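You operate a simulated robot arm through the tools that you are given. There is no shell and no other tool. Be economical: measure what you need, move in short steps, check, and stop when the job is done.

You run a simulated robot arm. Do the job below in one go: nothing can be reset, and whatever is moved stays where it is left.

## Task
The number pad came out faint: wipe it blank and set the force by the card.
Fine: lift knob to UP before the nest runs out; wipe with the damp black wiping pad, which goes back on the bench.

Only the result counts: the job must be done as asked and must still hold three seconds after the hand-in. Knocking over, shifting, dropping, spilling or breaking anything else fails it.

## Robot
A 6-joint arm with a two-finger parallel gripper, fixed in place. Base frame: the origin is at the foot of the arm, x ahead of it, y to its left, z up. Readings come in mm, rad, newtons and seconds.
With the tool pointing down near the work surface it reaches from about 140 to 420 mm from the base axis. Its first joint turns from -1.152 to 1.152 rad. Payload 2.7 kg.
Tool frame: the origin (TCP) lies between the finger pads and is the grasp point; the fingertips stand 23 mm ahead of it; z points along the fingers, y is the line along which they close. Largest opening 94 mm; finger width 38, thickness 10; the body of the gripper, 54 by 96 mm, starts 39 mm behind the TCP.
Orientation is that of the tool frame in the base frame, as a unit quaternion [x, y, z, w]. With the fingers straight down and closing along the base's y, the tool's x points along the base's -x, its y along +y and its z along -z.

## Interface
- The arm moves only by the tool jog_arm. Its argument "rows" is a list of rows, each a list of 7 numbers: the turn, a rotation vector about the tool's x, y, z in rad, then the shift along the tool's x, y, z in mm, then the gripper command, from -1 (shut) to 1 (fully open), values between in proportion. In form: [[wx, wy, wz, tx, ty, tz, fingers], ...]. A call has 1 to 8 rows; each row shifts and turns the commanded pose from where the row before left it, along the tool's axes as they then stand. Rows are played at 5 a second. More than 50 mm and 0.15 rad between two rows, or a gripper value outside its range, and nothing of the call is played. A pose out of reach is approached as far as the arm can. The call stops where the force on the tool passes 40 N (or 10 N more than at its start, if that is more) or the arm is blocked; 0.2 s more then pass. The fingers move at their own pace (about 45 mm/s each) and stop on an object; they squeeze with about 39 N. The grip force told is the motor's: it shows also when the fingers shut on nothing. Time passes only in rows, and 0.2 s behind the last, so rows that do not move let the fingers close. The reply holds the time, the measured pose of the TCP, the force on the tool along the base axes, the opening and the grip force, in the units named above and with some noise.
- Cameras (640 x 400 px; columns grow to the right, rows downward): "scene" is fixed at [80.3, -443.3, 1393.2]; the picture's right is [0.68, -0.73, 0.00], its down [-0.48, -0.45, -0.75] and it looks along [0.55, 0.51, -0.66] (base axes); focal length 296 px, centre (320, 200). "wrist" rides on the gripper at [86, 16, -75] in the tool frame; the picture's right is [-0.18, 0.98, 0.00], its down [-0.58, -0.11, -0.81] and it looks along [-0.79, -0.15, 0.59] (tool axes); focal length 243 px, centre (320, 200). There is no depth. A picture from a camera that has moved, and an enlarged one, comes with that camera's place and axes in the base frame and with its lens.
- camera(camera): a new picture of that camera. The clock stands still meanwhile.
- inspect(camera, box): a new picture of the part [left, top, right, bottom] of that camera's present view, enlarged. The clock stands still meanwhile.
- hand_in(): hands the job in; it is judged then, once.

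Go step by step. Nothing tells you positions but the pictures and the camera data: compare them with the known pose of the tool, close in by small moves and look again before you grip or let go. The budget is 120 turns and 68 pictures, counting those below and the enlarged ones. Unless the task says otherwise, let go and move clear before handing in, and close with one line.

The tools are called after "Emit:" by a JSON object that holds its "op" and its "data". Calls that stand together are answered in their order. jog_arm: Moves the arm, as the interface text tells. Its arguments: {"type":"object","properties":{"rows":{"type":"array","items":{"type":"array","items":{"type":"number"}}}},"required":["rows"]} The other tools are called the same way: camera (camera) takes a picture; inspect (camera, box) takes an enlarged picture of a part of a camera's view; hand_in () hands the job in.

At the start:

```text
clock: 0.0
tool_pos: [369.2, -39.9, 1176.0]
orientation: [0.0, 1.0, 0.0, 0.001]
force: [-0.2, -0.2, 0.9]
grip_width: 94.1
grip_force: 0.1
```

scene: 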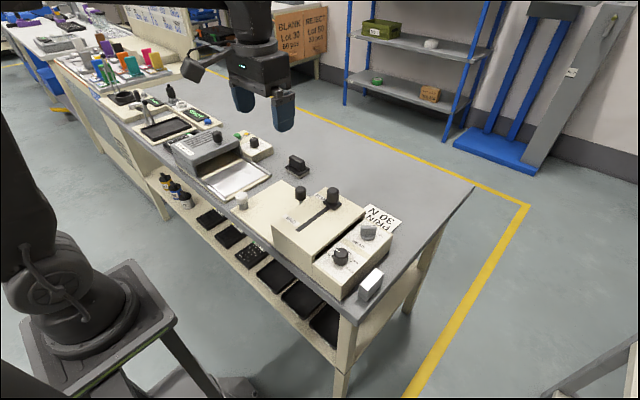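
wrist: 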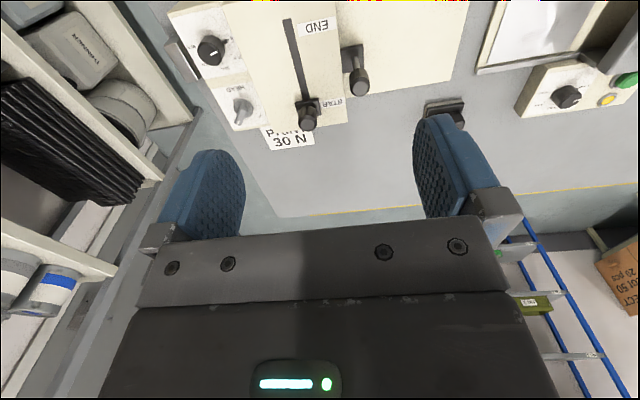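

I see a bench with a pad-printing-like machine (slide START–END, head knob, force dial, card "PRINT 30 N") and other devices. I'll look closer first.

Emit:
{"op": "inspect", "data": {"camera": "scene", "box": [220, 140, 420, 310]}}

Emit:
{"op": "inspect", "data": {"camera": "scene", "box": [90, 70, 320, 220]}}

Emit:
{"op": "inspect", "data": {"camera": "wrist", "box": [160, 0, 480, 200]}}

```text
2.35 times, centred on (320, 225) of scene
camera zoom: at [80.3, -443.3, 1393.2], right [0.68, -0.73, 0.0], down [-0.48, -0.45, -0.75], along [0.55, 0.51, -0.66], focal length 696 px, centre (320, 141)
```

zoom: 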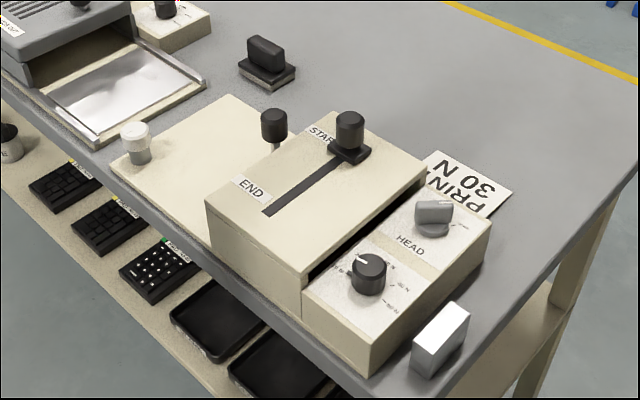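

```text
2.67 times, centred on (205, 145) of scene
camera zoom: at [80.3, -443.3, 1393.2], right [0.68, -0.73, 0.0], down [-0.48, -0.45, -0.75], along [0.55, 0.51, -0.66], focal length 789 px, centre (627, 347)
```

zoom: 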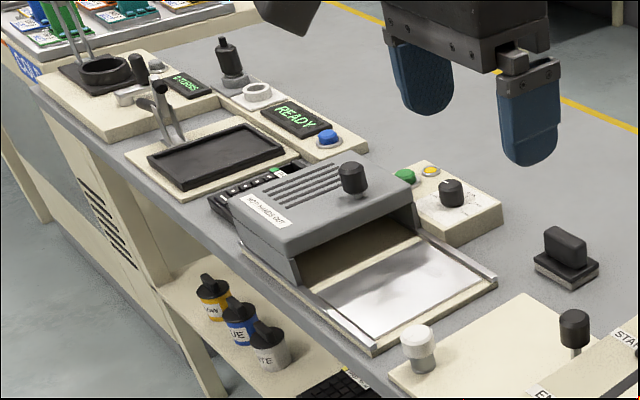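

```text
2.00 times, centred on (320, 100) of wrist
camera zoom: at [282.6, -23.0, 1249.9], right [0.18, 0.98, 0.0], down [0.58, -0.11, 0.81], along [0.79, -0.15, -0.59], focal length 485 px, centre (320, 400)
```

zoom: 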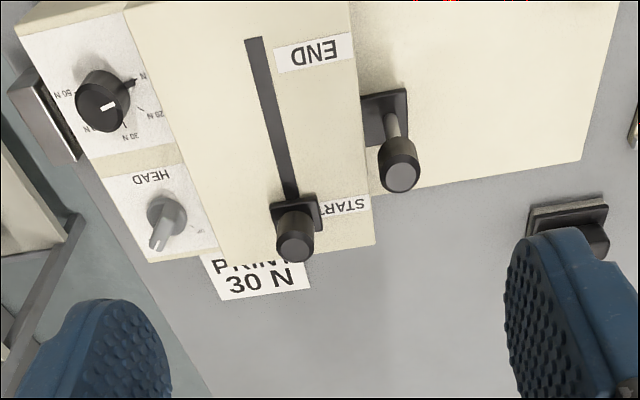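

The card reads PRINT 30 N. I'll zoom in on labels to understand the devices before moving.

Emit:
{"op": "inspect", "data": {"camera": "scene", "box": [310, 200, 410, 300]}}

Emit:
{"op": "inspect", "data": {"camera": "scene", "box": [225, 170, 345, 250]}}

Emit:
{"op": "inspect", "data": {"camera": "wrist", "box": [160, 20, 280, 140]}}

Emit:
{"op": "inspect", "data": {"camera": "scene", "box": [160, 180, 340, 330]}}

```text
4.00 times, centred on (360, 250) of scene
camera zoom: at [80.3, -443.3, 1393.2], right [0.68, -0.73, 0.0], down [-0.48, -0.45, -0.75], along [0.55, 0.51, -0.66], focal length 1183 px, centre (160, 0)
```

zoom: 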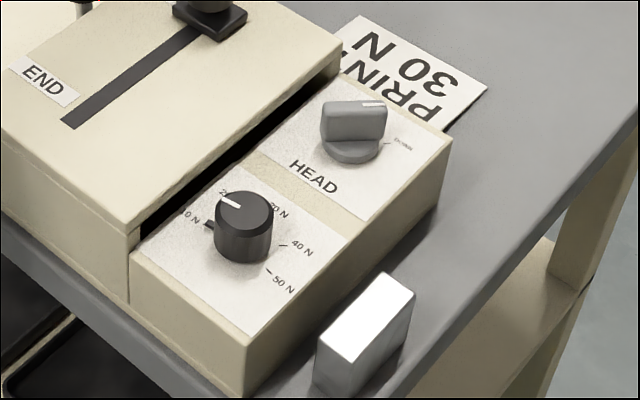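

```text
5.00 times, centred on (285, 210) of scene
camera zoom: at [80.3, -443.3, 1393.2], right [0.68, -0.73, 0.0], down [-0.48, -0.45, -0.75], along [0.55, 0.51, -0.66], focal length 1479 px, centre (495, 150)
```

zoom: 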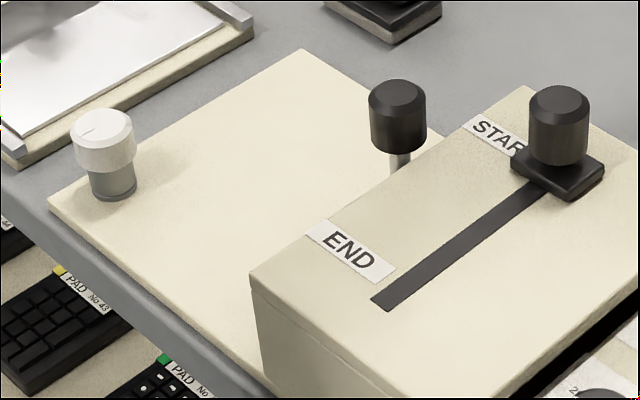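

```text
3.33 times, centred on (220, 80) of wrist
camera zoom: at [282.6, -23.0, 1249.9], right [0.18, 0.98, 0.0], down [0.58, -0.11, 0.81], along [0.79, -0.15, -0.59], focal length 809 px, centre (653, 600)
```

zoom: 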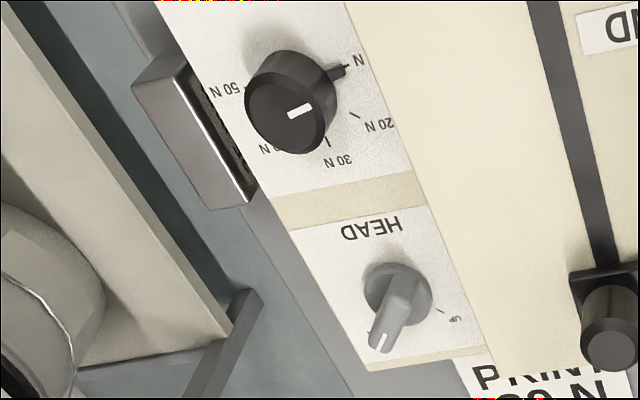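

```text
2.67 times, centred on (250, 255) of scene
camera zoom: at [80.3, -443.3, 1393.2], right [0.68, -0.73, 0.0], down [-0.48, -0.45, -0.75], along [0.55, 0.51, -0.66], focal length 789 px, centre (507, 53)
```

zoom: 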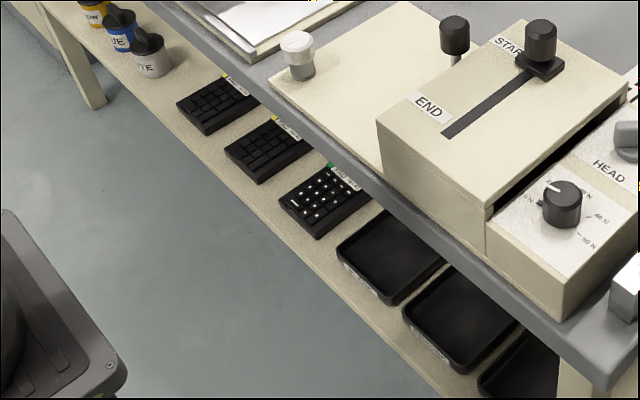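

Zooming in on the item beside the oven and the wipers.

Emit:
{"op": "inspect", "data": {"camera": "scene", "box": [150, 110, 230, 160]}}

Emit:
{"op": "inspect", "data": {"camera": "scene", "box": [270, 145, 330, 185]}}

Emit:
{"op": "inspect", "data": {"camera": "scene", "box": [340, 250, 400, 310]}}

```text
8.00 times, centred on (190, 135) of scene
camera zoom: at [80.3, -443.3, 1393.2], right [0.68, -0.73, 0.0], down [-0.48, -0.45, -0.75], along [0.55, 0.51, -0.66], focal length 2366 px, centre (1360, 720)
```

zoom: 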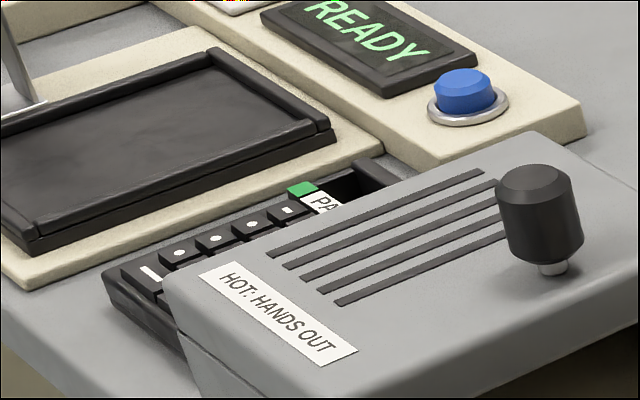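

```text
10.00 times, centred on (300, 165) of scene
camera zoom: at [80.3, -443.3, 1393.2], right [0.68, -0.73, 0.0], down [-0.48, -0.45, -0.75], along [0.55, 0.51, -0.66], focal length 2958 px, centre (520, 550)
```

zoom: 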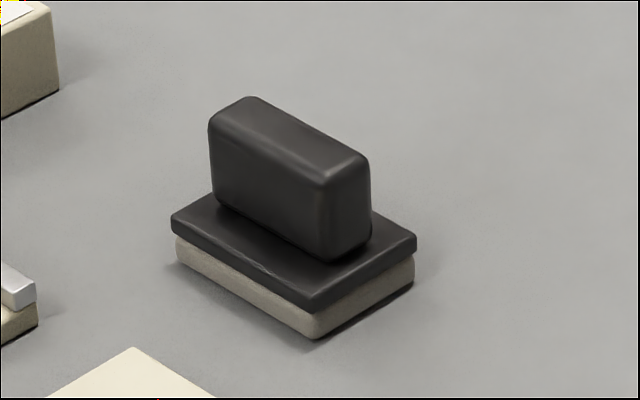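

```text
6.67 times, centred on (370, 280) of scene
camera zoom: at [80.3, -443.3, 1393.2], right [0.68, -0.73, 0.0], down [-0.48, -0.45, -0.75], along [0.55, 0.51, -0.66], focal length 1972 px, centre (-13, -333)
```

zoom: 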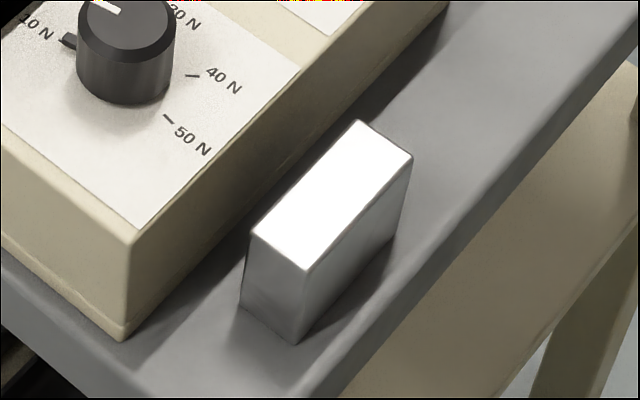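

The printer (head box with a HEAD knob, force dial 10–50 N, slide knob and nest handle) seems to be around z≈800–930, higher than the text's 360, judged by triangulation. I'll lower a bit and look again to confirm.

Emit:
{"op": "jog_arm", "data": {"rows": [[0, 0, 0, 30, 0, 40, 1], [0, 0, 0, 30, 0, 40, 1], [0, 0, 0, 0, 0, 40, 1], [0, 0, 0, 0, 0, 0, 1]]}}

Emit:
{"op": "camera", "data": {"camera": "wrist"}}

Emit:
{"op": "camera", "data": {"camera": "scene"}}

```text
clock: 1.0
tool_pos: [310.1, -37.1, 1055.1]
orientation: [0.0, 1.0, 0.0, 0.001]
force: [0.0, 0.5, 0.1]
grip_width: 94.2
grip_force: 0.0
```

```text
55 pictures are left
camera wrist: at [223.7, -21.7, 1129.8], right [0.18, 0.98, 0.0], down [0.58, -0.11, 0.81], along [0.79, -0.15, -0.59], focal length 243 px, centre (320, 200)
```

wrist: 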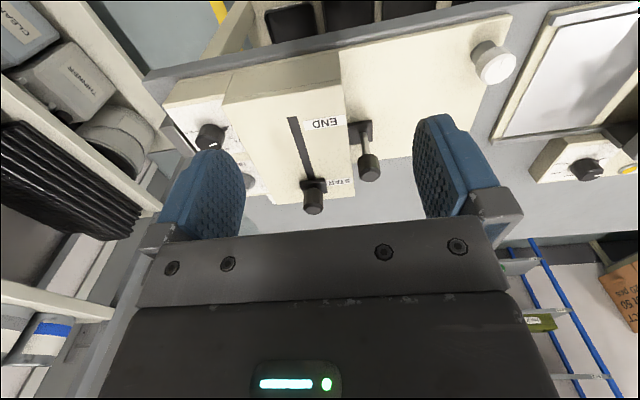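

```text
54 pictures are left
```

scene: 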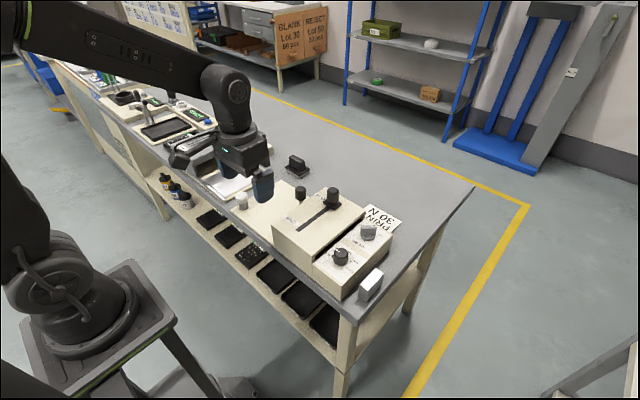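

Triangulation confirms the slide knob is at about (515,-87,910) and the bench top near z≈800. Next I move over the HEAD/force panel for a close look.

Emit:
{"op": "jog_arm", "data": {"rows": [[0, 0, 0, -20, -40, 0, 1], [0, 0, 0, -25, -35, 0, 1], [0, 0, 0, -25, -35, 0, 1], [0, 0, 0, -30, -20, 15, 1], [0, 0, 0, -30, -20, 20, 1], [0, 0, 0, 0, 0, 20, 1], [0, 0, 0, 0, 0, 0, 1]]}}

Emit:
{"op": "camera", "data": {"camera": "wrist"}}

```text
clock: 2.6
tool_pos: [440.5, -189.4, 1000.7]
orientation: [0.0, 1.0, -0.001, 0.002]
force: [0.4, 0.4, 0.4]
grip_width: 94.1
grip_force: 0.2
```

```text
53 pictures are left
camera wrist: at [353.8, -173.1, 1074.6], right [0.18, 0.98, 0.0], down [0.58, -0.11, 0.81], along [0.79, -0.15, -0.59], focal length 243 px, centre (320, 200)
```

wrist: 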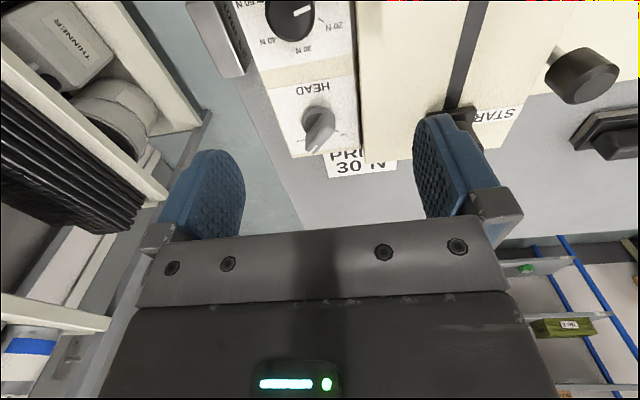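

Emit:
{"op": "inspect", "data": {"camera": "wrist", "box": [240, 70, 400, 170]}}

Emit:
{"op": "inspect", "data": {"camera": "wrist", "box": [220, 0, 360, 90]}}

```text
4.00 times, centred on (320, 120) of wrist
camera zoom: at [353.8, -173.1, 1074.6], right [0.18, 0.98, 0.0], down [0.58, -0.11, 0.81], along [0.79, -0.15, -0.59], focal length 970 px, centre (320, 520)
```

zoom: 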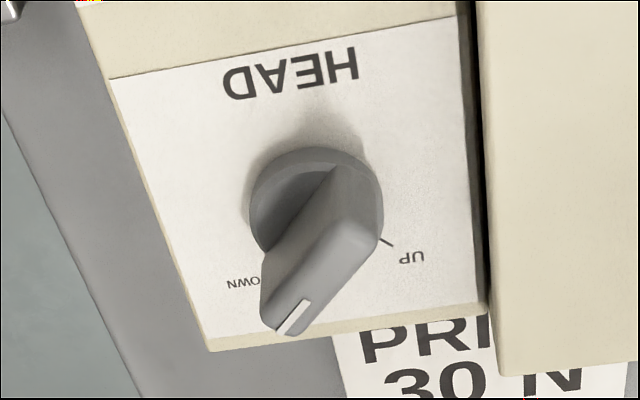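

```text
4.44 times, centred on (290, 45) of wrist
camera zoom: at [353.8, -173.1, 1074.6], right [0.18, 0.98, 0.0], down [0.58, -0.11, 0.81], along [0.79, -0.15, -0.59], focal length 1078 px, centre (453, 889)
```

zoom: 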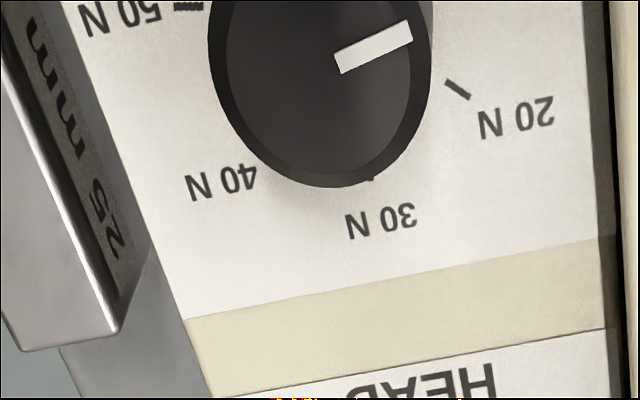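

The HEAD knob is a bar knob, now at DOWN, at about (514,-203) with its panel at z≈850. UP lies 90° counter-clockwise from it, and the dial sits between 10 and 20 N. I'll move above the HEAD knob with a narrower opening and align with the bar.

Emit:
{"op": "jog_arm", "data": {"rows": [[0, 0, 0, -40, -14, 0, -0.1], [0, 0, 0, -34, 0, 20, -0.1], [0, 0, 0.148, 0, 0, 10, -0.1], [0, 0, 0.148, 0, 0, 10, -0.1], [0, 0, 0.148, 0, 0, 10, -0.1], [0, 0, 0.148, 0, 0, 0, -0.1], [0, 0, 0, 0, 0, 0, -0.1]]}}

Emit:
{"op": "camera", "data": {"camera": "wrist"}}

Emit:
{"op": "inspect", "data": {"camera": "scene", "box": [280, 150, 440, 290]}}

```text
clock: 4.2
tool_pos: [514.3, -202.4, 950.3]
orientation: [0.293, 0.956, 0.0, 0.001]
force: [-0.4, 0.2, -0.5]
grip_width: 42.3
grip_force: 0.2
```

```text
50 pictures are left
camera wrist: at [451.2, -141.5, 1024.8], right [0.7, 0.71, 0.0], down [0.42, -0.42, 0.81], along [0.57, -0.57, -0.59], focal length 243 px, centre (320, 200)
```

wrist: 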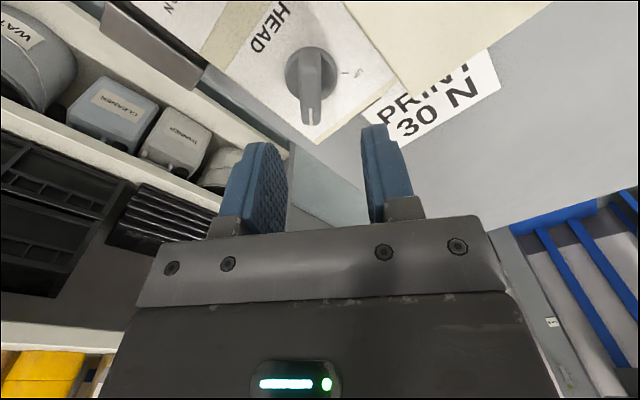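

```text
2.86 times, centred on (360, 220) of scene
camera zoom: at [80.3, -443.3, 1393.2], right [0.68, -0.73, 0.0], down [-0.48, -0.45, -0.75], along [0.55, 0.51, -0.66], focal length 845 px, centre (206, 143)
```

zoom: 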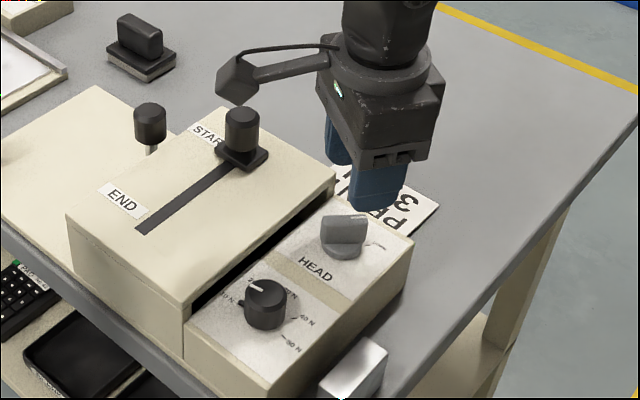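

Reach is fine. I'll zoom to measure the bar's exact angle and offset.

Emit:
{"op": "inspect", "data": {"camera": "wrist", "box": [240, 30, 400, 130]}}

```text
4.00 times, centred on (320, 80) of wrist
camera zoom: at [451.2, -141.5, 1024.8], right [0.7, 0.71, 0.0], down [0.42, -0.42, 0.81], along [0.57, -0.57, -0.59], focal length 970 px, centre (320, 680)
```

zoom: 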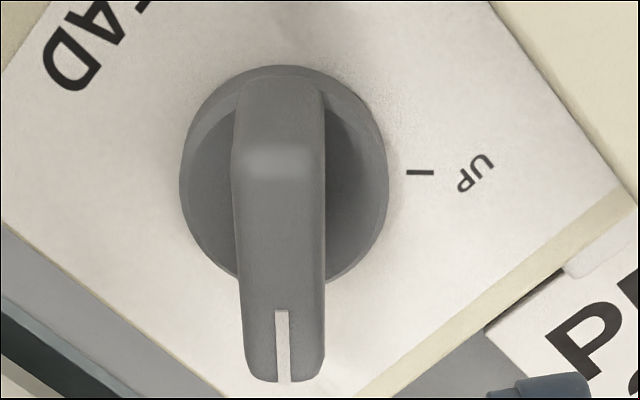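

The bar points at -46° with its pivot near (505,-203). I'll correct yaw and position and lower slightly, then check.

Emit:
{"op": "jog_arm", "data": {"rows": [[0, 0, 0, 7.1, -6.1, 10, -0.1], [0, 0, 0.1, 0, 0, 10, -0.1], [0, 0, 0.105, 0, 0, 10, -0.1], [0, 0, 0, 0, 0, 0, -0.1]]}}

Emit:
{"op": "camera", "data": {"camera": "wrist"}}

```text
clock: 5.2
tool_pos: [505.2, -204.5, 920.5]
orientation: [0.388, 0.921, 0.0, 0.001]
force: [0.3, 0.1, -0.4]
grip_width: 42.5
grip_force: 0.0
```

```text
47 pictures are left
camera wrist: at [455.2, -130.5, 994.9], right [0.83, 0.55, 0.0], down [0.33, -0.49, 0.81], along [0.45, -0.67, -0.59], focal length 243 px, centre (320, 200)
```

wrist: 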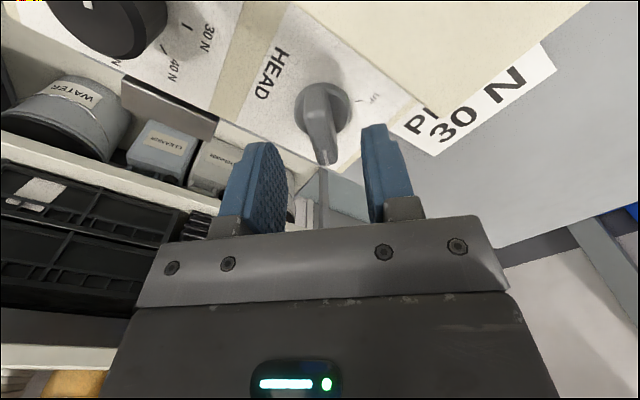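

Aligned. Descending over the bar.

Emit:
{"op": "jog_arm", "data": {"rows": [[0, 0, 0, 0, 0, 15, -0.1], [0, 0, 0, 0, 0, 15, -0.1], [0, 0, 0, 0, 0, 8, -0.1], [0, 0, 0, 0, 0, 0, -0.1]]}}

Emit:
{"op": "camera", "data": {"camera": "wrist"}}

Emit:
{"op": "inspect", "data": {"camera": "scene", "box": [300, 180, 440, 280]}}

```text
clock: 6.2
tool_pos: [505.1, -204.7, 882.4]
orientation: [0.387, 0.922, 0.0, -0.001]
force: [-2.1, 2.9, 5.0]
grip_width: 42.3
grip_force: 0.1
```

```text
46 pictures are left
camera wrist: at [455.7, -131.6, 957.8], right [0.83, 0.56, 0.0], down [0.33, -0.49, 0.81], along [0.45, -0.67, -0.59], focal length 243 px, centre (320, 200)
```

wrist: 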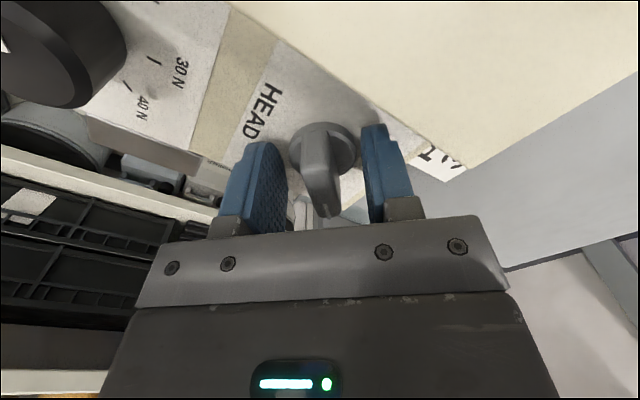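

```text
4.00 times, centred on (370, 230) of scene
camera zoom: at [80.1, -443.2, 1393.2], right [0.68, -0.73, 0.0], down [-0.48, -0.45, -0.75], along [0.55, 0.51, -0.66], focal length 1183 px, centre (120, 80)
```

zoom: 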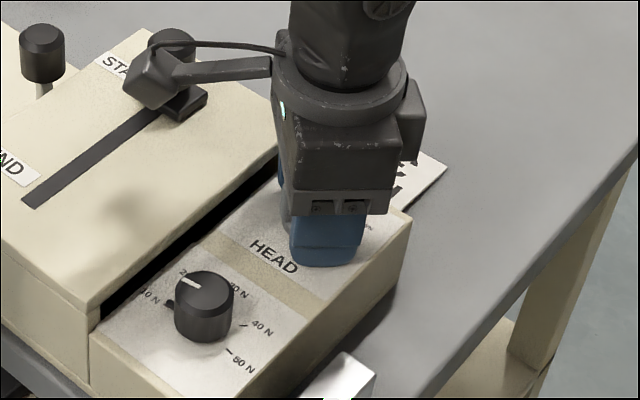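

Slight contact: the fingertips probably touch the knob's flange. I'll rise 4 mm and close on the bar.

Emit:
{"op": "jog_arm", "data": {"rows": [[0, 0, 0, 0, 0, -4, -0.1], [0, 0, 0, 0, 0, 0, -0.4], [0, 0, 0, 0, 0, 0, -0.7], [0, 0, 0, 0, 0, 0, -1], [0, 0, 0, 0, 0, 0, -1], [0, 0, 0, 0, 0, 0, -1]]}}

Emit:
{"op": "camera", "data": {"camera": "wrist"}}

```text
clock: 7.6
tool_pos: [506.2, -202.9, 886.4]
orientation: [0.387, 0.922, 0.0, 0.001]
force: [16.9, 16.3, -10.3]
grip_width: 33.9
grip_force: 45.2
```

```text
44 pictures are left
camera wrist: at [456.2, -130.0, 961.3], right [0.83, 0.56, 0.0], down [0.33, -0.49, 0.81], along [0.45, -0.67, -0.59], focal length 243 px, centre (320, 200)
```

wrist: 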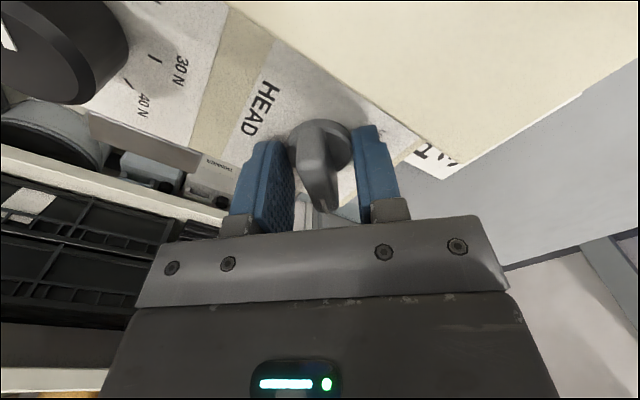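

The fingers caught the flange, slightly off-centre. I'll open, rise 7 mm, shift 3 mm toward the + side, and regrip on the bar.

Emit:
{"op": "jog_arm", "data": {"rows": [[0, 0, 0, 0, 0, 0, -0.1], [0, 0, 0, 0, 0, 0, -0.1], [0, 0, 0, 0, 3, -7, -0.1], [0, 0, 0, 0, 0, 0, -0.4], [0, 0, 0, 0, 0, 0, -0.7], [0, 0, 0, 0, 0, 0, -1], [0, 0, 0, 0, 0, 0, -1], [0, 0, 0, 0, 0, 0, -1]]}}

Emit:
{"op": "camera", "data": {"camera": "wrist"}}

```text
clock: 9.4
tool_pos: [504.6, -203.1, 893.3]
orientation: [0.387, 0.922, 0.0, 0.001]
force: [-7.4, -5.6, 4.9]
grip_width: 13.0
grip_force: 45.2
```

```text
43 pictures are left
camera wrist: at [456.6, -129.9, 968.5], right [0.83, 0.56, 0.0], down [0.33, -0.49, 0.81], along [0.45, -0.67, -0.59], focal length 243 px, centre (320, 200)
```

wrist: 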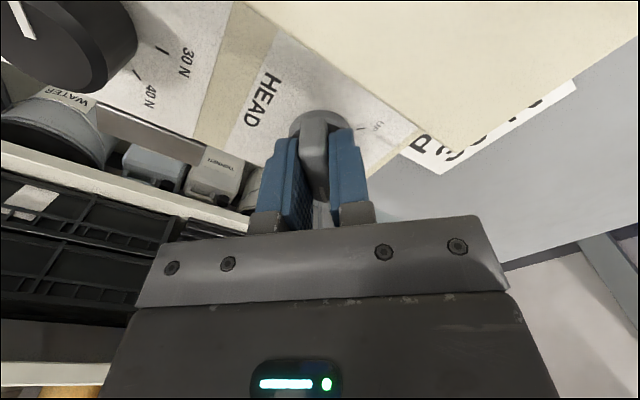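

Bar is gripped (13 mm). I'll turn it counter-clockwise towards UP, in steps.

Emit:
{"op": "jog_arm", "data": {"rows": [[0, 0, 0, 0, -2, 0, -1], [0, 0, -0.13, 0, 0, 0, -1], [0, 0, -0.13, 0, 0, 0, -1], [0, 0, -0.13, 0, 0, 0, -1], [0, 0, -0.13, 0, 0, 0, -1]]}}

```text
clock: 10.6
tool_pos: [506.6, -203.4, 894.0]
orientation: [0.136, 0.991, 0.0, 0.002]
force: [12.0, 6.7, -1.3]
grip_width: 12.7
grip_force: 45.3
```

Emit:
{"op": "jog_arm", "data": {"rows": [[0, 0, 0, -2, 1.3, 0, -1], [0, 0, -0.13, 0, 0, 0, -1], [0, 0, -0.13, 0, 0, 0, -1], [0, 0, -0.13, 0, 0, 0, -1], [0, 0, -0.13, 0, 0, 0, -1]]}}

Emit:
{"op": "camera", "data": {"camera": "wrist"}}

```text
clock: 11.8
tool_pos: [505.9, -201.7, 893.4]
orientation: [-0.123, 0.992, 0.0, 0.0]
force: [-18.0, 16.2, 13.8]
grip_width: 13.0
grip_force: 44.5
```

```text
42 pictures are left
camera wrist: at [418.3, -207.2, 968.8], right [-0.06, 1.0, 0.0], down [0.59, 0.04, 0.8], along [0.8, 0.05, -0.59], focal length 243 px, centre (320, 200)
```

wrist: 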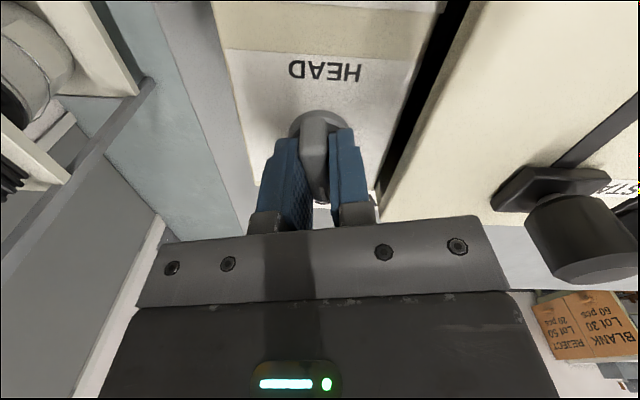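

Emit:
{"op": "jog_arm", "data": {"rows": [[0, 0, 0, 1, 2.5, 0, -1], [0, 0, -0.13, 0, 0, 0, -1], [0, 0, -0.13, 0, 0.5, 0, -1]]}}

```text
clock: 12.6
tool_pos: [505.9, -201.7, 893.6]
orientation: [-0.249, 0.968, -0.002, 0.001]
force: [0.7, -6.6, 2.7]
grip_width: 12.6
grip_force: 44.9
```

Emit:
{"op": "jog_arm", "data": {"rows": [[0, 0, -0.13, 0, -0.5, 0, -1], [0, 0, -0.14, 0, 0, 0, -1], [0, 0, 0, 0, 0, 0, -1]]}}

Emit:
{"op": "camera", "data": {"camera": "wrist"}}

```text
clock: 13.4
tool_pos: [505.6, -201.9, 893.8]
orientation: [-0.378, 0.926, -0.001, 0.001]
force: [-5.4, -8.4, 6.7]
grip_width: 13.2
grip_force: 45.1
```

```text
41 pictures are left
camera wrist: at [432.2, -250.0, 968.4], right [-0.56, 0.83, 0.0], down [0.49, 0.33, 0.81], along [0.67, 0.45, -0.59], focal length 243 px, centre (320, 200)
```

wrist: 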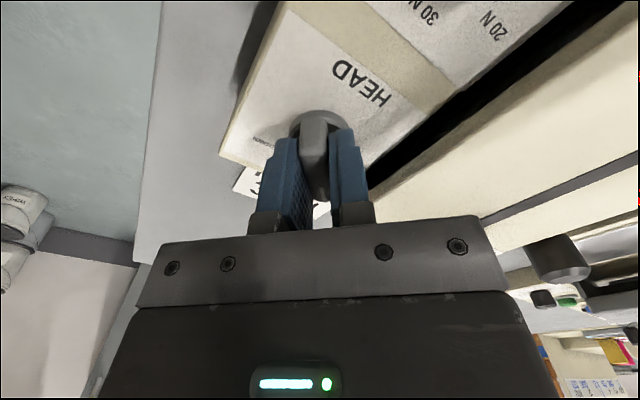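

Now at about +44°. Release, rise, and check the pointer.

Emit:
{"op": "jog_arm", "data": {"rows": [[0, 0, 0, 0, 0, 0, -0.4], [0, 0, 0, 0, 0, 0, -0.1], [0, 0, 0, 0, 0, 0, -0.1], [0, 0, 0, 0, 0, -30, -0.1], [0, 0, 0, 0, 0, -30, -0.1], [0, 0, 0, 0, 0, 0, -0.1]]}}

Emit:
{"op": "inspect", "data": {"camera": "wrist", "box": [240, 30, 400, 130]}}

```text
clock: 14.8
tool_pos: [505.4, -200.0, 953.6]
orientation: [-0.377, 0.926, -0.001, 0.001]
force: [-0.8, 0.2, -0.3]
grip_width: 42.2
grip_force: 0.1
```

```text
4.00 times, centred on (320, 80) of wrist
camera zoom: at [431.9, -248.7, 1028.2], right [-0.56, 0.83, 0.0], down [0.49, 0.33, 0.81], along [0.67, 0.45, -0.59], focal length 970 px, centre (320, 680)
```

zoom: 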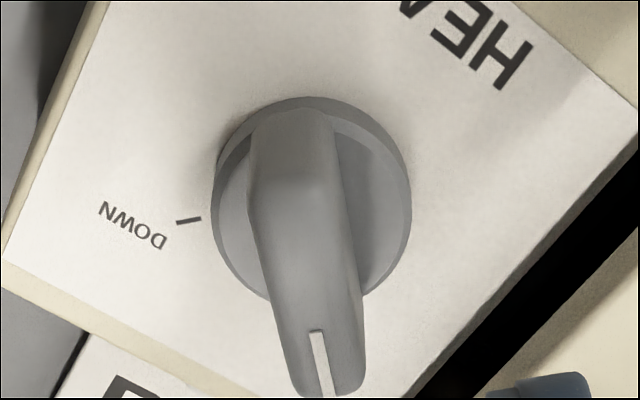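

The knob points to UP (90° turned; only the DOWN tick is still visible). Next is the force dial: go above it with yaw back to zero.

Emit:
{"op": "jog_arm", "data": {"rows": [[0, 0, 0.13, 0, 0, 0, 0], [0, 0, 0.13, 0, 0, 0, 0.3], [0, 0, 0.13, 0, 0, 0, 0.3], [0, 0, 0.13, 0, 0, 0, 0.3], [0, 0, 0.13, 0, 0, 0, 0.3], [0, 0, 0.125, 0, 0, 0, 0.3], [0, 0, 0, 48, -1, 0, 0.3], [0, 0, 0, 48, 0, 0, 0.3]]}}

Emit:
{"op": "camera", "data": {"camera": "wrist"}}

Emit:
{"op": "inspect", "data": {"camera": "wrist", "box": [240, 30, 400, 130]}}

Emit:
{"op": "inspect", "data": {"camera": "scene", "box": [330, 205, 410, 285]}}

```text
clock: 16.6
tool_pos: [409.3, -201.5, 952.3]
orientation: [0.001, 1.0, 0.0, 0.002]
force: [0.1, -0.6, 0.5]
grip_width: 61.0
grip_force: 0.1
```

```text
39 pictures are left
camera wrist: at [322.4, -185.5, 1026.8], right [0.19, 0.98, 0.0], down [0.58, -0.11, 0.81], along [0.79, -0.15, -0.59], focal length 243 px, centre (320, 200)
```

wrist: 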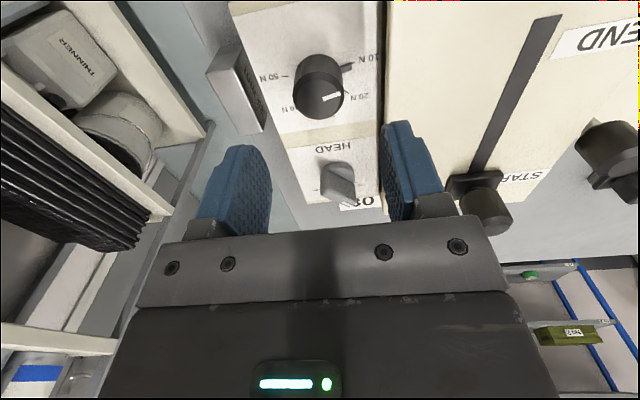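

```text
4.00 times, centred on (320, 80) of wrist
camera zoom: at [322.4, -185.5, 1026.8], right [0.19, 0.98, 0.0], down [0.58, -0.11, 0.81], along [0.79, -0.15, -0.59], focal length 970 px, centre (320, 680)
```

zoom: 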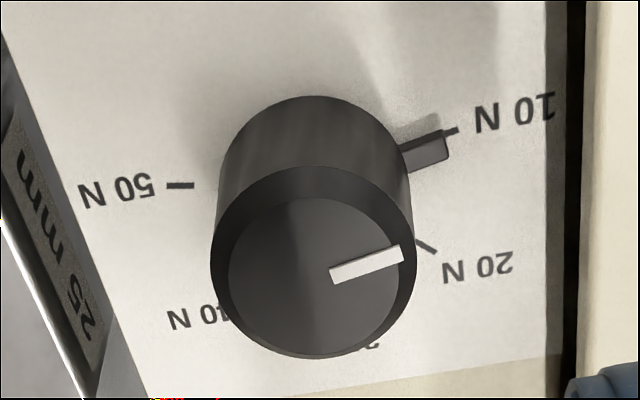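

```text
5.00 times, centred on (370, 245) of scene
camera zoom: at [80.3, -443.3, 1393.2], right [0.68, -0.73, 0.0], down [-0.48, -0.45, -0.75], along [0.55, 0.51, -0.66], focal length 1479 px, centre (70, -25)
```

zoom: 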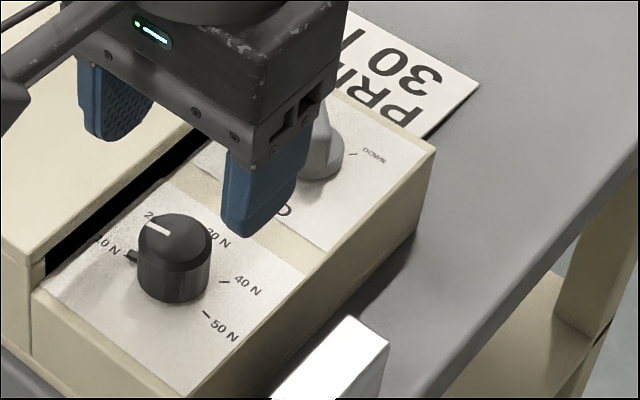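

The dial is at 10 N (nub and white line toward +y), and 30 N lies 90° clockwise. Dial centre ≈ (405.5,-202.4), top z≈885. I'll pre-rotate +45° and come down on its upper part.

Emit:
{"op": "jog_arm", "data": {"rows": [[0, 0, -0.131, 3.8, -0.9, 0, 0], [0, 0, -0.131, 0, 0, 0, 0], [0, 0, -0.131, 0, 0, 0, 0], [0, 0, -0.131, 0, 0, 0, 0], [0, 0, -0.131, 0, 0, 0, 0], [0, 0, -0.131, 0, 0, 10, 0], [0, 0, 0, 0, 0, 20, 0], [0, 0, 0, 0, 0, 0, 0]]}}

Emit:
{"op": "camera", "data": {"camera": "wrist"}}

```text
clock: 18.4
tool_pos: [406.9, -202.6, 923.6]
orientation: [-0.383, 0.924, 0.0, 0.001]
force: [0.6, 0.0, 0.6]
grip_width: 46.9
grip_force: 0.1
```

```text
36 pictures are left
camera wrist: at [334.1, -252.2, 998.3], right [-0.57, 0.82, 0.0], down [0.49, 0.33, 0.81], along [0.67, 0.46, -0.59], focal length 243 px, centre (320, 200)
```

wrist: 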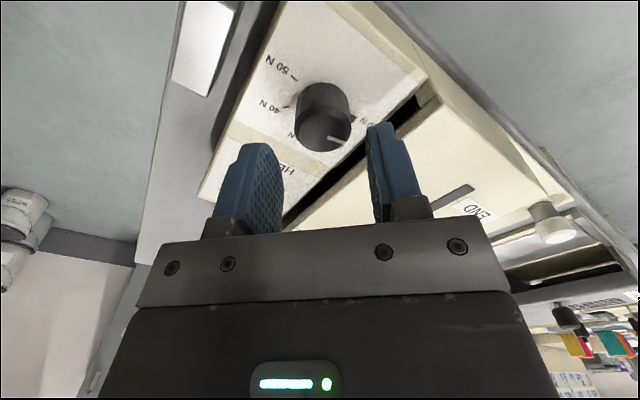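

Emit:
{"op": "jog_arm", "data": {"rows": [[0, 0, 0, 0, 1.5, 15, 0], [0, 0, 0, 0, 0, 18, 0], [0, 0, 0, 0, 0, 0, 0], [0, 0, 0, 0, 0, 0, -0.2], [0, 0, 0, 0, 0, 0, -0.5], [0, 0, 0, 0, 0, 0, -1], [0, 0, 0, 0, 0, 0, -1]]}}

Emit:
{"op": "camera", "data": {"camera": "wrist"}}

```text
clock: 20.0
tool_pos: [406.5, -200.8, 891.2]
orientation: [-0.383, 0.924, 0.0, 0.001]
force: [1.7, -0.2, -2.7]
grip_width: 31.8
grip_force: 44.8
```

```text
35 pictures are left
camera wrist: at [333.0, -250.7, 965.3], right [-0.56, 0.83, 0.0], down [0.49, 0.33, 0.81], along [0.67, 0.46, -0.59], focal length 243 px, centre (320, 200)
```

wrist: 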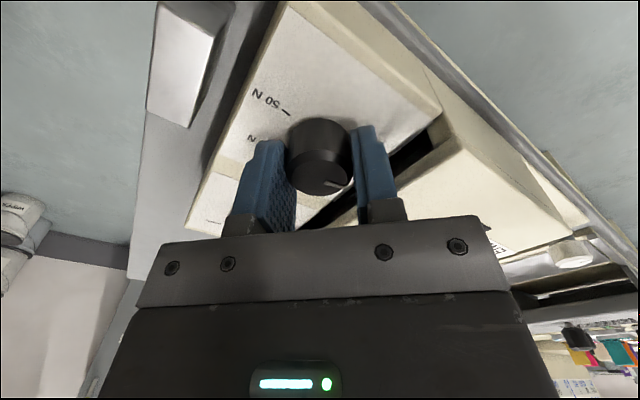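

Well gripped (31.8 mm, low side force). Now turning clockwise 90°, in two halves.

Emit:
{"op": "jog_arm", "data": {"rows": [[0, 0, 0.131, 0, 0, 0, -1], [0, 0, 0.131, 0, 0, 0, -1], [0, 0, 0.131, 0, 0, 0, -1], [0, 0, 0.131, 0, 0, 0, -1], [0, 0, 0.131, 0, 0, 0, -1], [0, 0, 0.131, 0, 0, 0, -1]]}}

Emit:
{"op": "camera", "data": {"camera": "wrist"}}

```text
clock: 21.4
tool_pos: [406.2, -202.2, 889.7]
orientation: [0.002, 1.0, -0.001, 0.004]
force: [21.4, -10.7, -3.5]
grip_width: 31.8
grip_force: 45.2
```

```text
34 pictures are left
camera wrist: at [319.2, -185.4, 964.9], right [0.19, 0.98, 0.0], down [0.58, -0.11, 0.81], along [0.8, -0.15, -0.59], focal length 243 px, centre (320, 200)
```

wrist: 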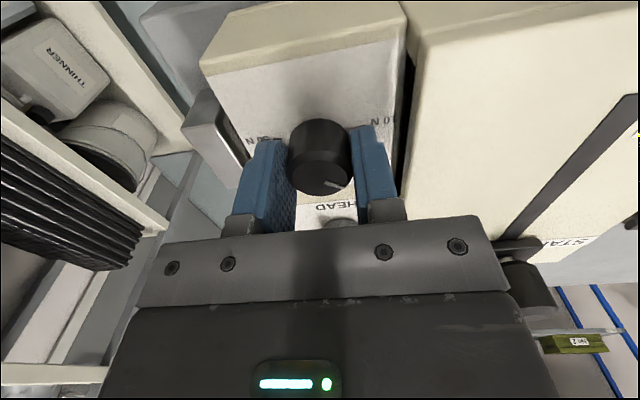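

Emit:
{"op": "jog_arm", "data": {"rows": [[0, 0, 0, -2, -1, 0, -1], [0, 0, 0.131, 0, 0, 0, -1], [0, 0, 0.131, 0, 0, 0, -1], [0, 0, 0.131, 0, 0, 0, -1]]}}

```text
clock: 22.4
tool_pos: [406.2, -201.8, 890.9]
orientation: [0.198, 0.98, 0.0, 0.0]
force: [-5.8, -6.0, 11.8]
grip_width: 31.7
grip_force: 44.7
```

Emit:
{"op": "jog_arm", "data": {"rows": [[0, 0, 0.131, 0, -0.5, 0, -1], [0, 0, 0.131, 0, 0, 0, -1], [0, 0, 0.131, 0, 0, 0, -1], [0, 0, 0, 0, 0, 0, -1]]}}

Emit:
{"op": "camera", "data": {"camera": "wrist"}}

```text
clock: 23.4
tool_pos: [406.1, -203.4, 890.7]
orientation: [0.385, 0.923, 0.0, 0.001]
force: [-14.9, -9.9, 13.9]
grip_width: 31.8
grip_force: 44.8
```

```text
33 pictures are left
camera wrist: at [356.3, -130.3, 965.4], right [0.83, 0.56, 0.0], down [0.33, -0.49, 0.81], along [0.45, -0.67, -0.59], focal length 243 px, centre (320, 200)
```

wrist: 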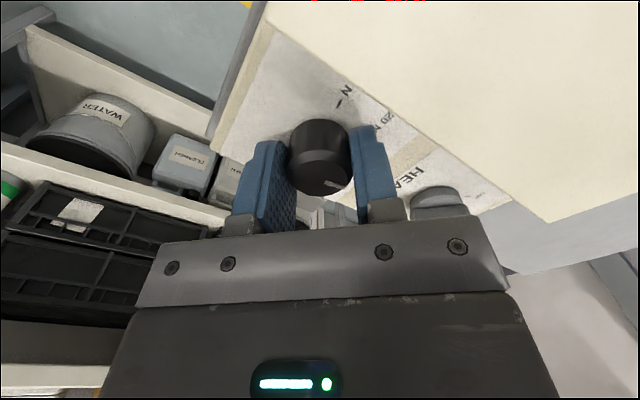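

Release, rise, and check the dial from yaw 0.

Emit:
{"op": "jog_arm", "data": {"rows": [[0, 0, 0, 0, 0, 0, -0.1], [0, 0, 0, 0, 0, 0, 0], [0, 0, 0, 0, 0, 0, 0], [0, 0, 0, 0, 0, -30, 0], [0, 0, 0, 0, 0, -30, 0], [0, 0, -0.131, 0, 0, -30, 0], [0, 0, -0.131, 0, 0, 0, 0], [0, 0, -0.131, 0, 0, 0, 0]]}}

Emit:
{"op": "jog_arm", "data": {"rows": [[0, 0, -0.131, 0, 0, 0, 0], [0, 0, -0.131, 0, 0, 0, 0], [0, 0, -0.131, 0, 0, 0, 0], [0, 0, 0, 0, 0, 0, 0]]}}

Emit:
{"op": "inspect", "data": {"camera": "wrist", "box": [240, 0, 400, 130]}}

Emit:
{"op": "inspect", "data": {"camera": "scene", "box": [330, 205, 410, 285]}}

```text
clock: 25.2
tool_pos: [407.3, -202.2, 980.9]
orientation: [0.195, 0.981, 0.0, 0.002]
force: [0.1, -0.3, -0.4]
grip_width: 47.0
grip_force: 0.0
```

```text
clock: 26.2
tool_pos: [407.8, -202.6, 981.4]
orientation: [-0.001, 1.0, 0.0, 0.0]
force: [0.3, 0.1, -0.5]
grip_width: 47.0
grip_force: 0.0
```

```text
3.08 times, centred on (320, 65) of wrist
camera zoom: at [320.1, -186.4, 1055.2], right [0.18, 0.98, 0.0], down [0.58, -0.11, 0.81], along [0.79, -0.15, -0.59], focal length 746 px, centre (320, 615)
```

zoom: 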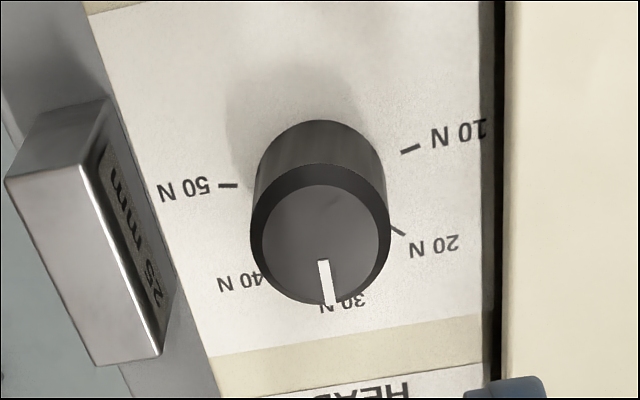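

```text
5.00 times, centred on (370, 245) of scene
camera zoom: at [80.3, -443.3, 1393.2], right [0.68, -0.73, 0.0], down [-0.48, -0.45, -0.75], along [0.55, 0.51, -0.66], focal length 1479 px, centre (70, -25)
```

zoom: 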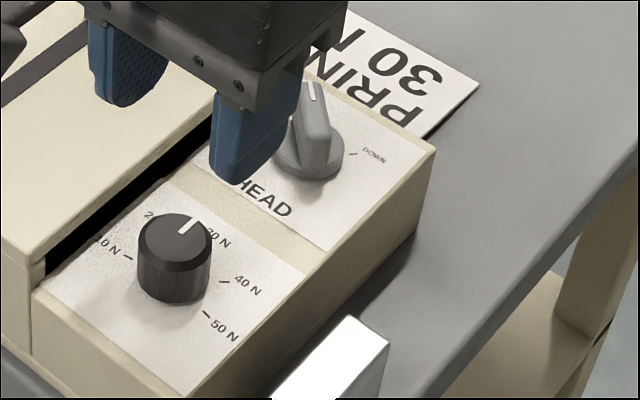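

Dial now points at 30 N and HEAD at UP. Next I look at the nest handle on the left of the head box.

Emit:
{"op": "jog_arm", "data": {"rows": [[0, 0, 0, 0, 0, -30, 0.5], [0, 0, 0, 0, 45, 0, 1], [0, 0, 0, 0, 45, 0, 1], [0, 0, 0, 0, 45, 0, 1], [0, 0, 0, 0, 45, 0, 1], [0, 0, 0, 0, 20, 0, 1], [0, 0, 0, 0, 0, 0, 1]]}}

Emit:
{"op": "camera", "data": {"camera": "wrist"}}

Emit:
{"op": "inspect", "data": {"camera": "wrist", "box": [240, 0, 440, 125]}}

```text
clock: 27.8
tool_pos: [405.8, -3.2, 1011.6]
orientation: [0.001, 1.0, -0.001, 0.0]
force: [0.2, 0.2, 0.0]
grip_width: 93.6
grip_force: 0.1
```

```text
30 pictures are left
camera wrist: at [318.2, 13.8, 1085.8], right [0.19, 0.98, 0.0], down [0.58, -0.11, 0.81], along [0.79, -0.15, -0.59], focal length 243 px, centre (320, 200)
```

wrist: 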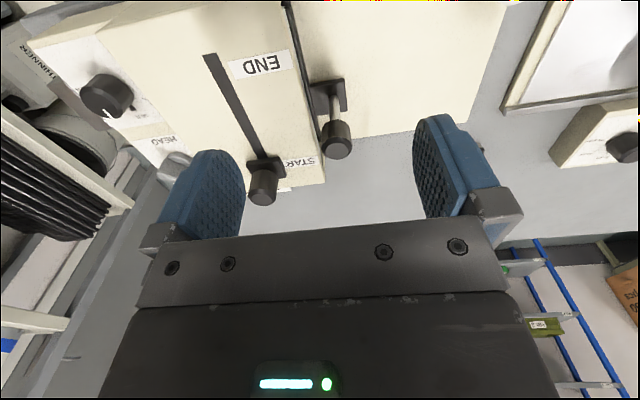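

```text
3.20 times, centred on (340, 62) of wrist
camera zoom: at [318.2, 13.8, 1085.8], right [0.19, 0.98, 0.0], down [0.58, -0.11, 0.81], along [0.79, -0.15, -0.59], focal length 776 px, centre (256, 640)
```

zoom: 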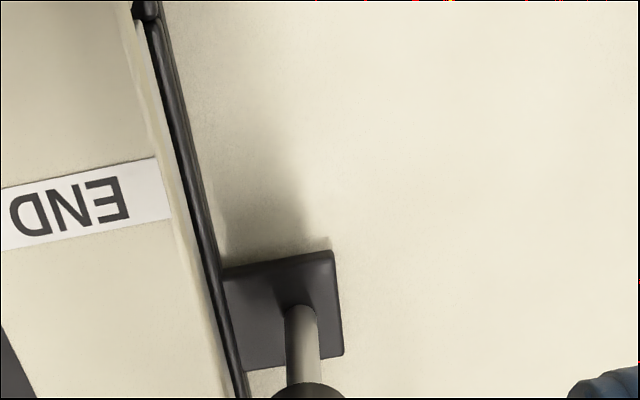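

The nest handle (post with black knob) stands at about (488,0), knob z≈870–900, and pulls out toward +y. I'll go above it and yaw -90° so the fingers close along x.

Emit:
{"op": "jog_arm", "data": {"rows": [[0, 0, 0, -41, 6, 0, 0.3], [0, 0, 0, -41, 0, 0, 0.2], [0, 0, 0.131, 0, 0, 0, 0.2], [0, 0, 0.131, 0, 0, 0, 0.2], [0, 0, 0.131, 0, 0, 0, 0.2], [0, 0, 0.131, 0, 0, 0, 0.2], [0, 0, 0.131, 0, 0, 0, 0.2], [0, 0, 0.131, 0, 0, 0, 0.2]]}}

Emit:
{"op": "jog_arm", "data": {"rows": [[0, 0, 0.131, 0, 0, 10, 0.2], [0, 0, 0.131, 0, 0, 10, 0.2], [0, 0, 0.131, 0, 0, 10, 0.2], [0, 0, 0.131, 0, 0, 10, 0.2], [0, 0, 0.131, 0, 0, 0, 0.2], [0, 0, 0.131, 0, 0, 0, 0.2], [0, 0, 0, 0, 0, 0, 0.2]]}}

Emit:
{"op": "camera", "data": {"camera": "wrist"}}

```text
clock: 29.6
tool_pos: [489.4, 3.9, 1010.8]
orientation: [0.385, 0.923, 0.0, 0.001]
force: [0.4, 0.4, -0.6]
grip_width: 56.2
grip_force: 0.1
```

```text
clock: 31.2
tool_pos: [489.2, 4.4, 969.7]
orientation: [0.709, 0.705, 0.0, 0.001]
force: [0.7, -0.4, -0.2]
grip_width: 56.4
grip_force: 0.0
```

```text
28 pictures are left
camera wrist: at [505.2, 90.1, 1044.4], right [0.98, -0.19, 0.0], down [-0.11, -0.58, 0.81], along [-0.15, -0.79, -0.59], focal length 243 px, centre (320, 200)
```

wrist: 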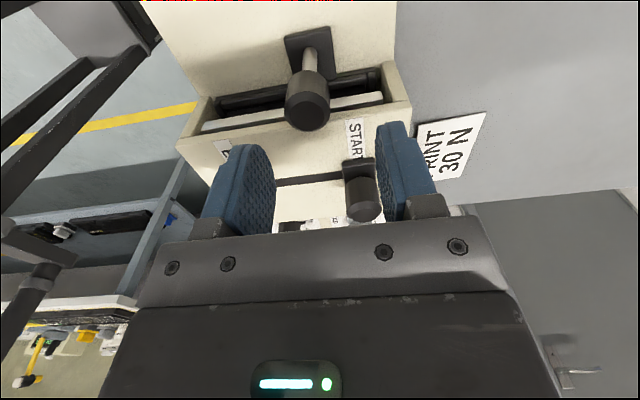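

Knob appears at about (480,-1, top≈902). Shifting and lowering beside it.

Emit:
{"op": "jog_arm", "data": {"rows": [[0, 0, 0, -1, -9, 15, 0.1], [0, 0, 0, 0, 0, 20, 0.1], [0, 0, 0, 0, 0, 0, 0.1]]}}

Emit:
{"op": "camera", "data": {"camera": "wrist"}}

```text
clock: 32.0
tool_pos: [480.0, 1.9, 934.5]
orientation: [0.709, 0.705, 0.001, 0.0]
force: [0.0, -0.2, -0.3]
grip_width: 51.7
grip_force: 0.2
```

```text
27 pictures are left
camera wrist: at [496.4, 88.5, 1009.2], right [0.98, -0.19, 0.0], down [-0.11, -0.58, 0.81], along [-0.15, -0.79, -0.59], focal length 243 px, centre (320, 200)
```

wrist: 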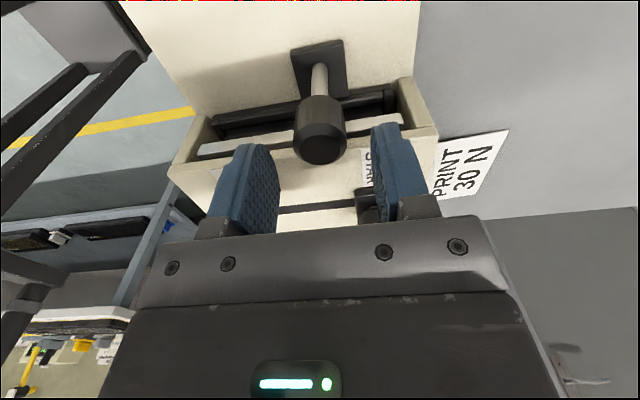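

Emit:
{"op": "jog_arm", "data": {"rows": [[0, 0, 0, 1, 0, 15, 0.1], [0, 0, 0, 0, 0, 14, 0.1], [0, 0, 0, 0, 0, 0, 0.1], [0, 0, 0, 0, 0, 0, -0.3], [0, 0, 0, 0, 0, 0, -0.6], [0, 0, 0, 0, 0, 0, -1], [0, 0, 0, 0, 0, 0, -1]]}}

Emit:
{"op": "camera", "data": {"camera": "wrist"}}

```text
clock: 33.6
tool_pos: [479.0, 4.2, 905.5]
orientation: [0.709, 0.706, -0.001, -0.001]
force: [-12.6, 0.7, 3.0]
grip_width: 29.6
grip_force: 44.5
```

```text
26 pictures are left
camera wrist: at [496.1, 89.5, 980.9], right [0.98, -0.19, 0.0], down [-0.11, -0.58, 0.81], along [-0.15, -0.79, -0.59], focal length 243 px, centre (320, 200)
```

wrist: 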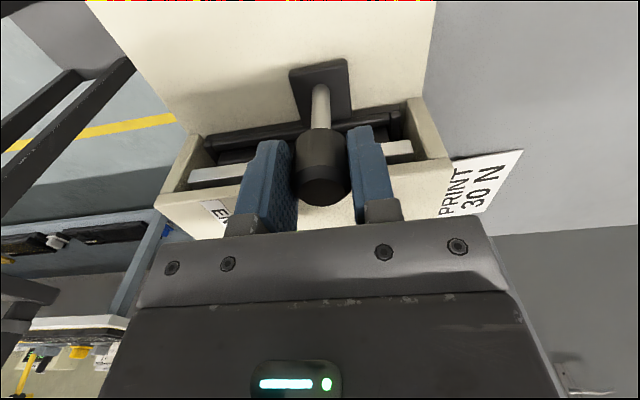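

Handle gripped. Pulling the nest out gently toward +y.

Emit:
{"op": "jog_arm", "data": {"rows": [[0, 0, 0, 0, -1.5, 0, -1], [0, 0, 0, 8, 0, 0, -1], [0, 0, 0, 10, 0, 0, -1], [0, 0, 0, 12, 0, 0, -1], [0, 0, 0, 0, 0, 0, -1]]}}

Emit:
{"op": "camera", "data": {"camera": "scene"}}

```text
clock: 34.8
tool_pos: [479.1, 33.0, 905.2]
orientation: [0.708, 0.706, 0.001, 0.0]
force: [-2.5, -0.7, 7.0]
grip_width: 29.9
grip_force: 44.9
```

```text
25 pictures are left
```

scene: 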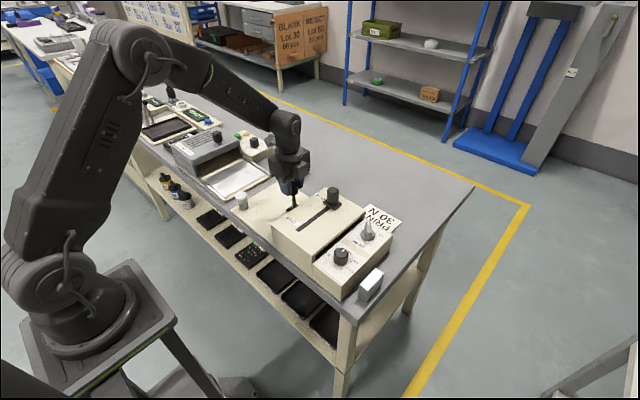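

Emit:
{"op": "jog_arm", "data": {"rows": [[0, 0, 0, 15, 0, 0, -1], [0, 0, 0, 15, 0, 0, -1], [0, 0, 0, 15, 0, 0, -1], [0, 0, 0, 15, 0, 0, -1], [0, 0, 0, 0, 0, 0, -1]]}}

Emit:
{"op": "inspect", "data": {"camera": "scene", "box": [220, 150, 360, 250]}}

```text
clock: 36.0
tool_pos: [480.2, 94.4, 905.7]
orientation: [0.708, 0.706, 0.002, 0.001]
force: [19.4, -0.5, -10.6]
grip_width: 29.4
grip_force: 45.2
```

```text
4.00 times, centred on (290, 200) of scene
camera zoom: at [80.9, -443.3, 1393.1], right [0.68, -0.73, 0.0], down [-0.48, -0.45, -0.75], along [0.55, 0.51, -0.66], focal length 1183 px, centre (440, 200)
```

zoom: 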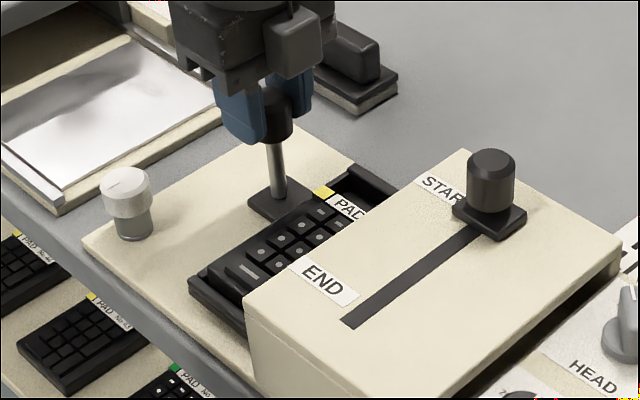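

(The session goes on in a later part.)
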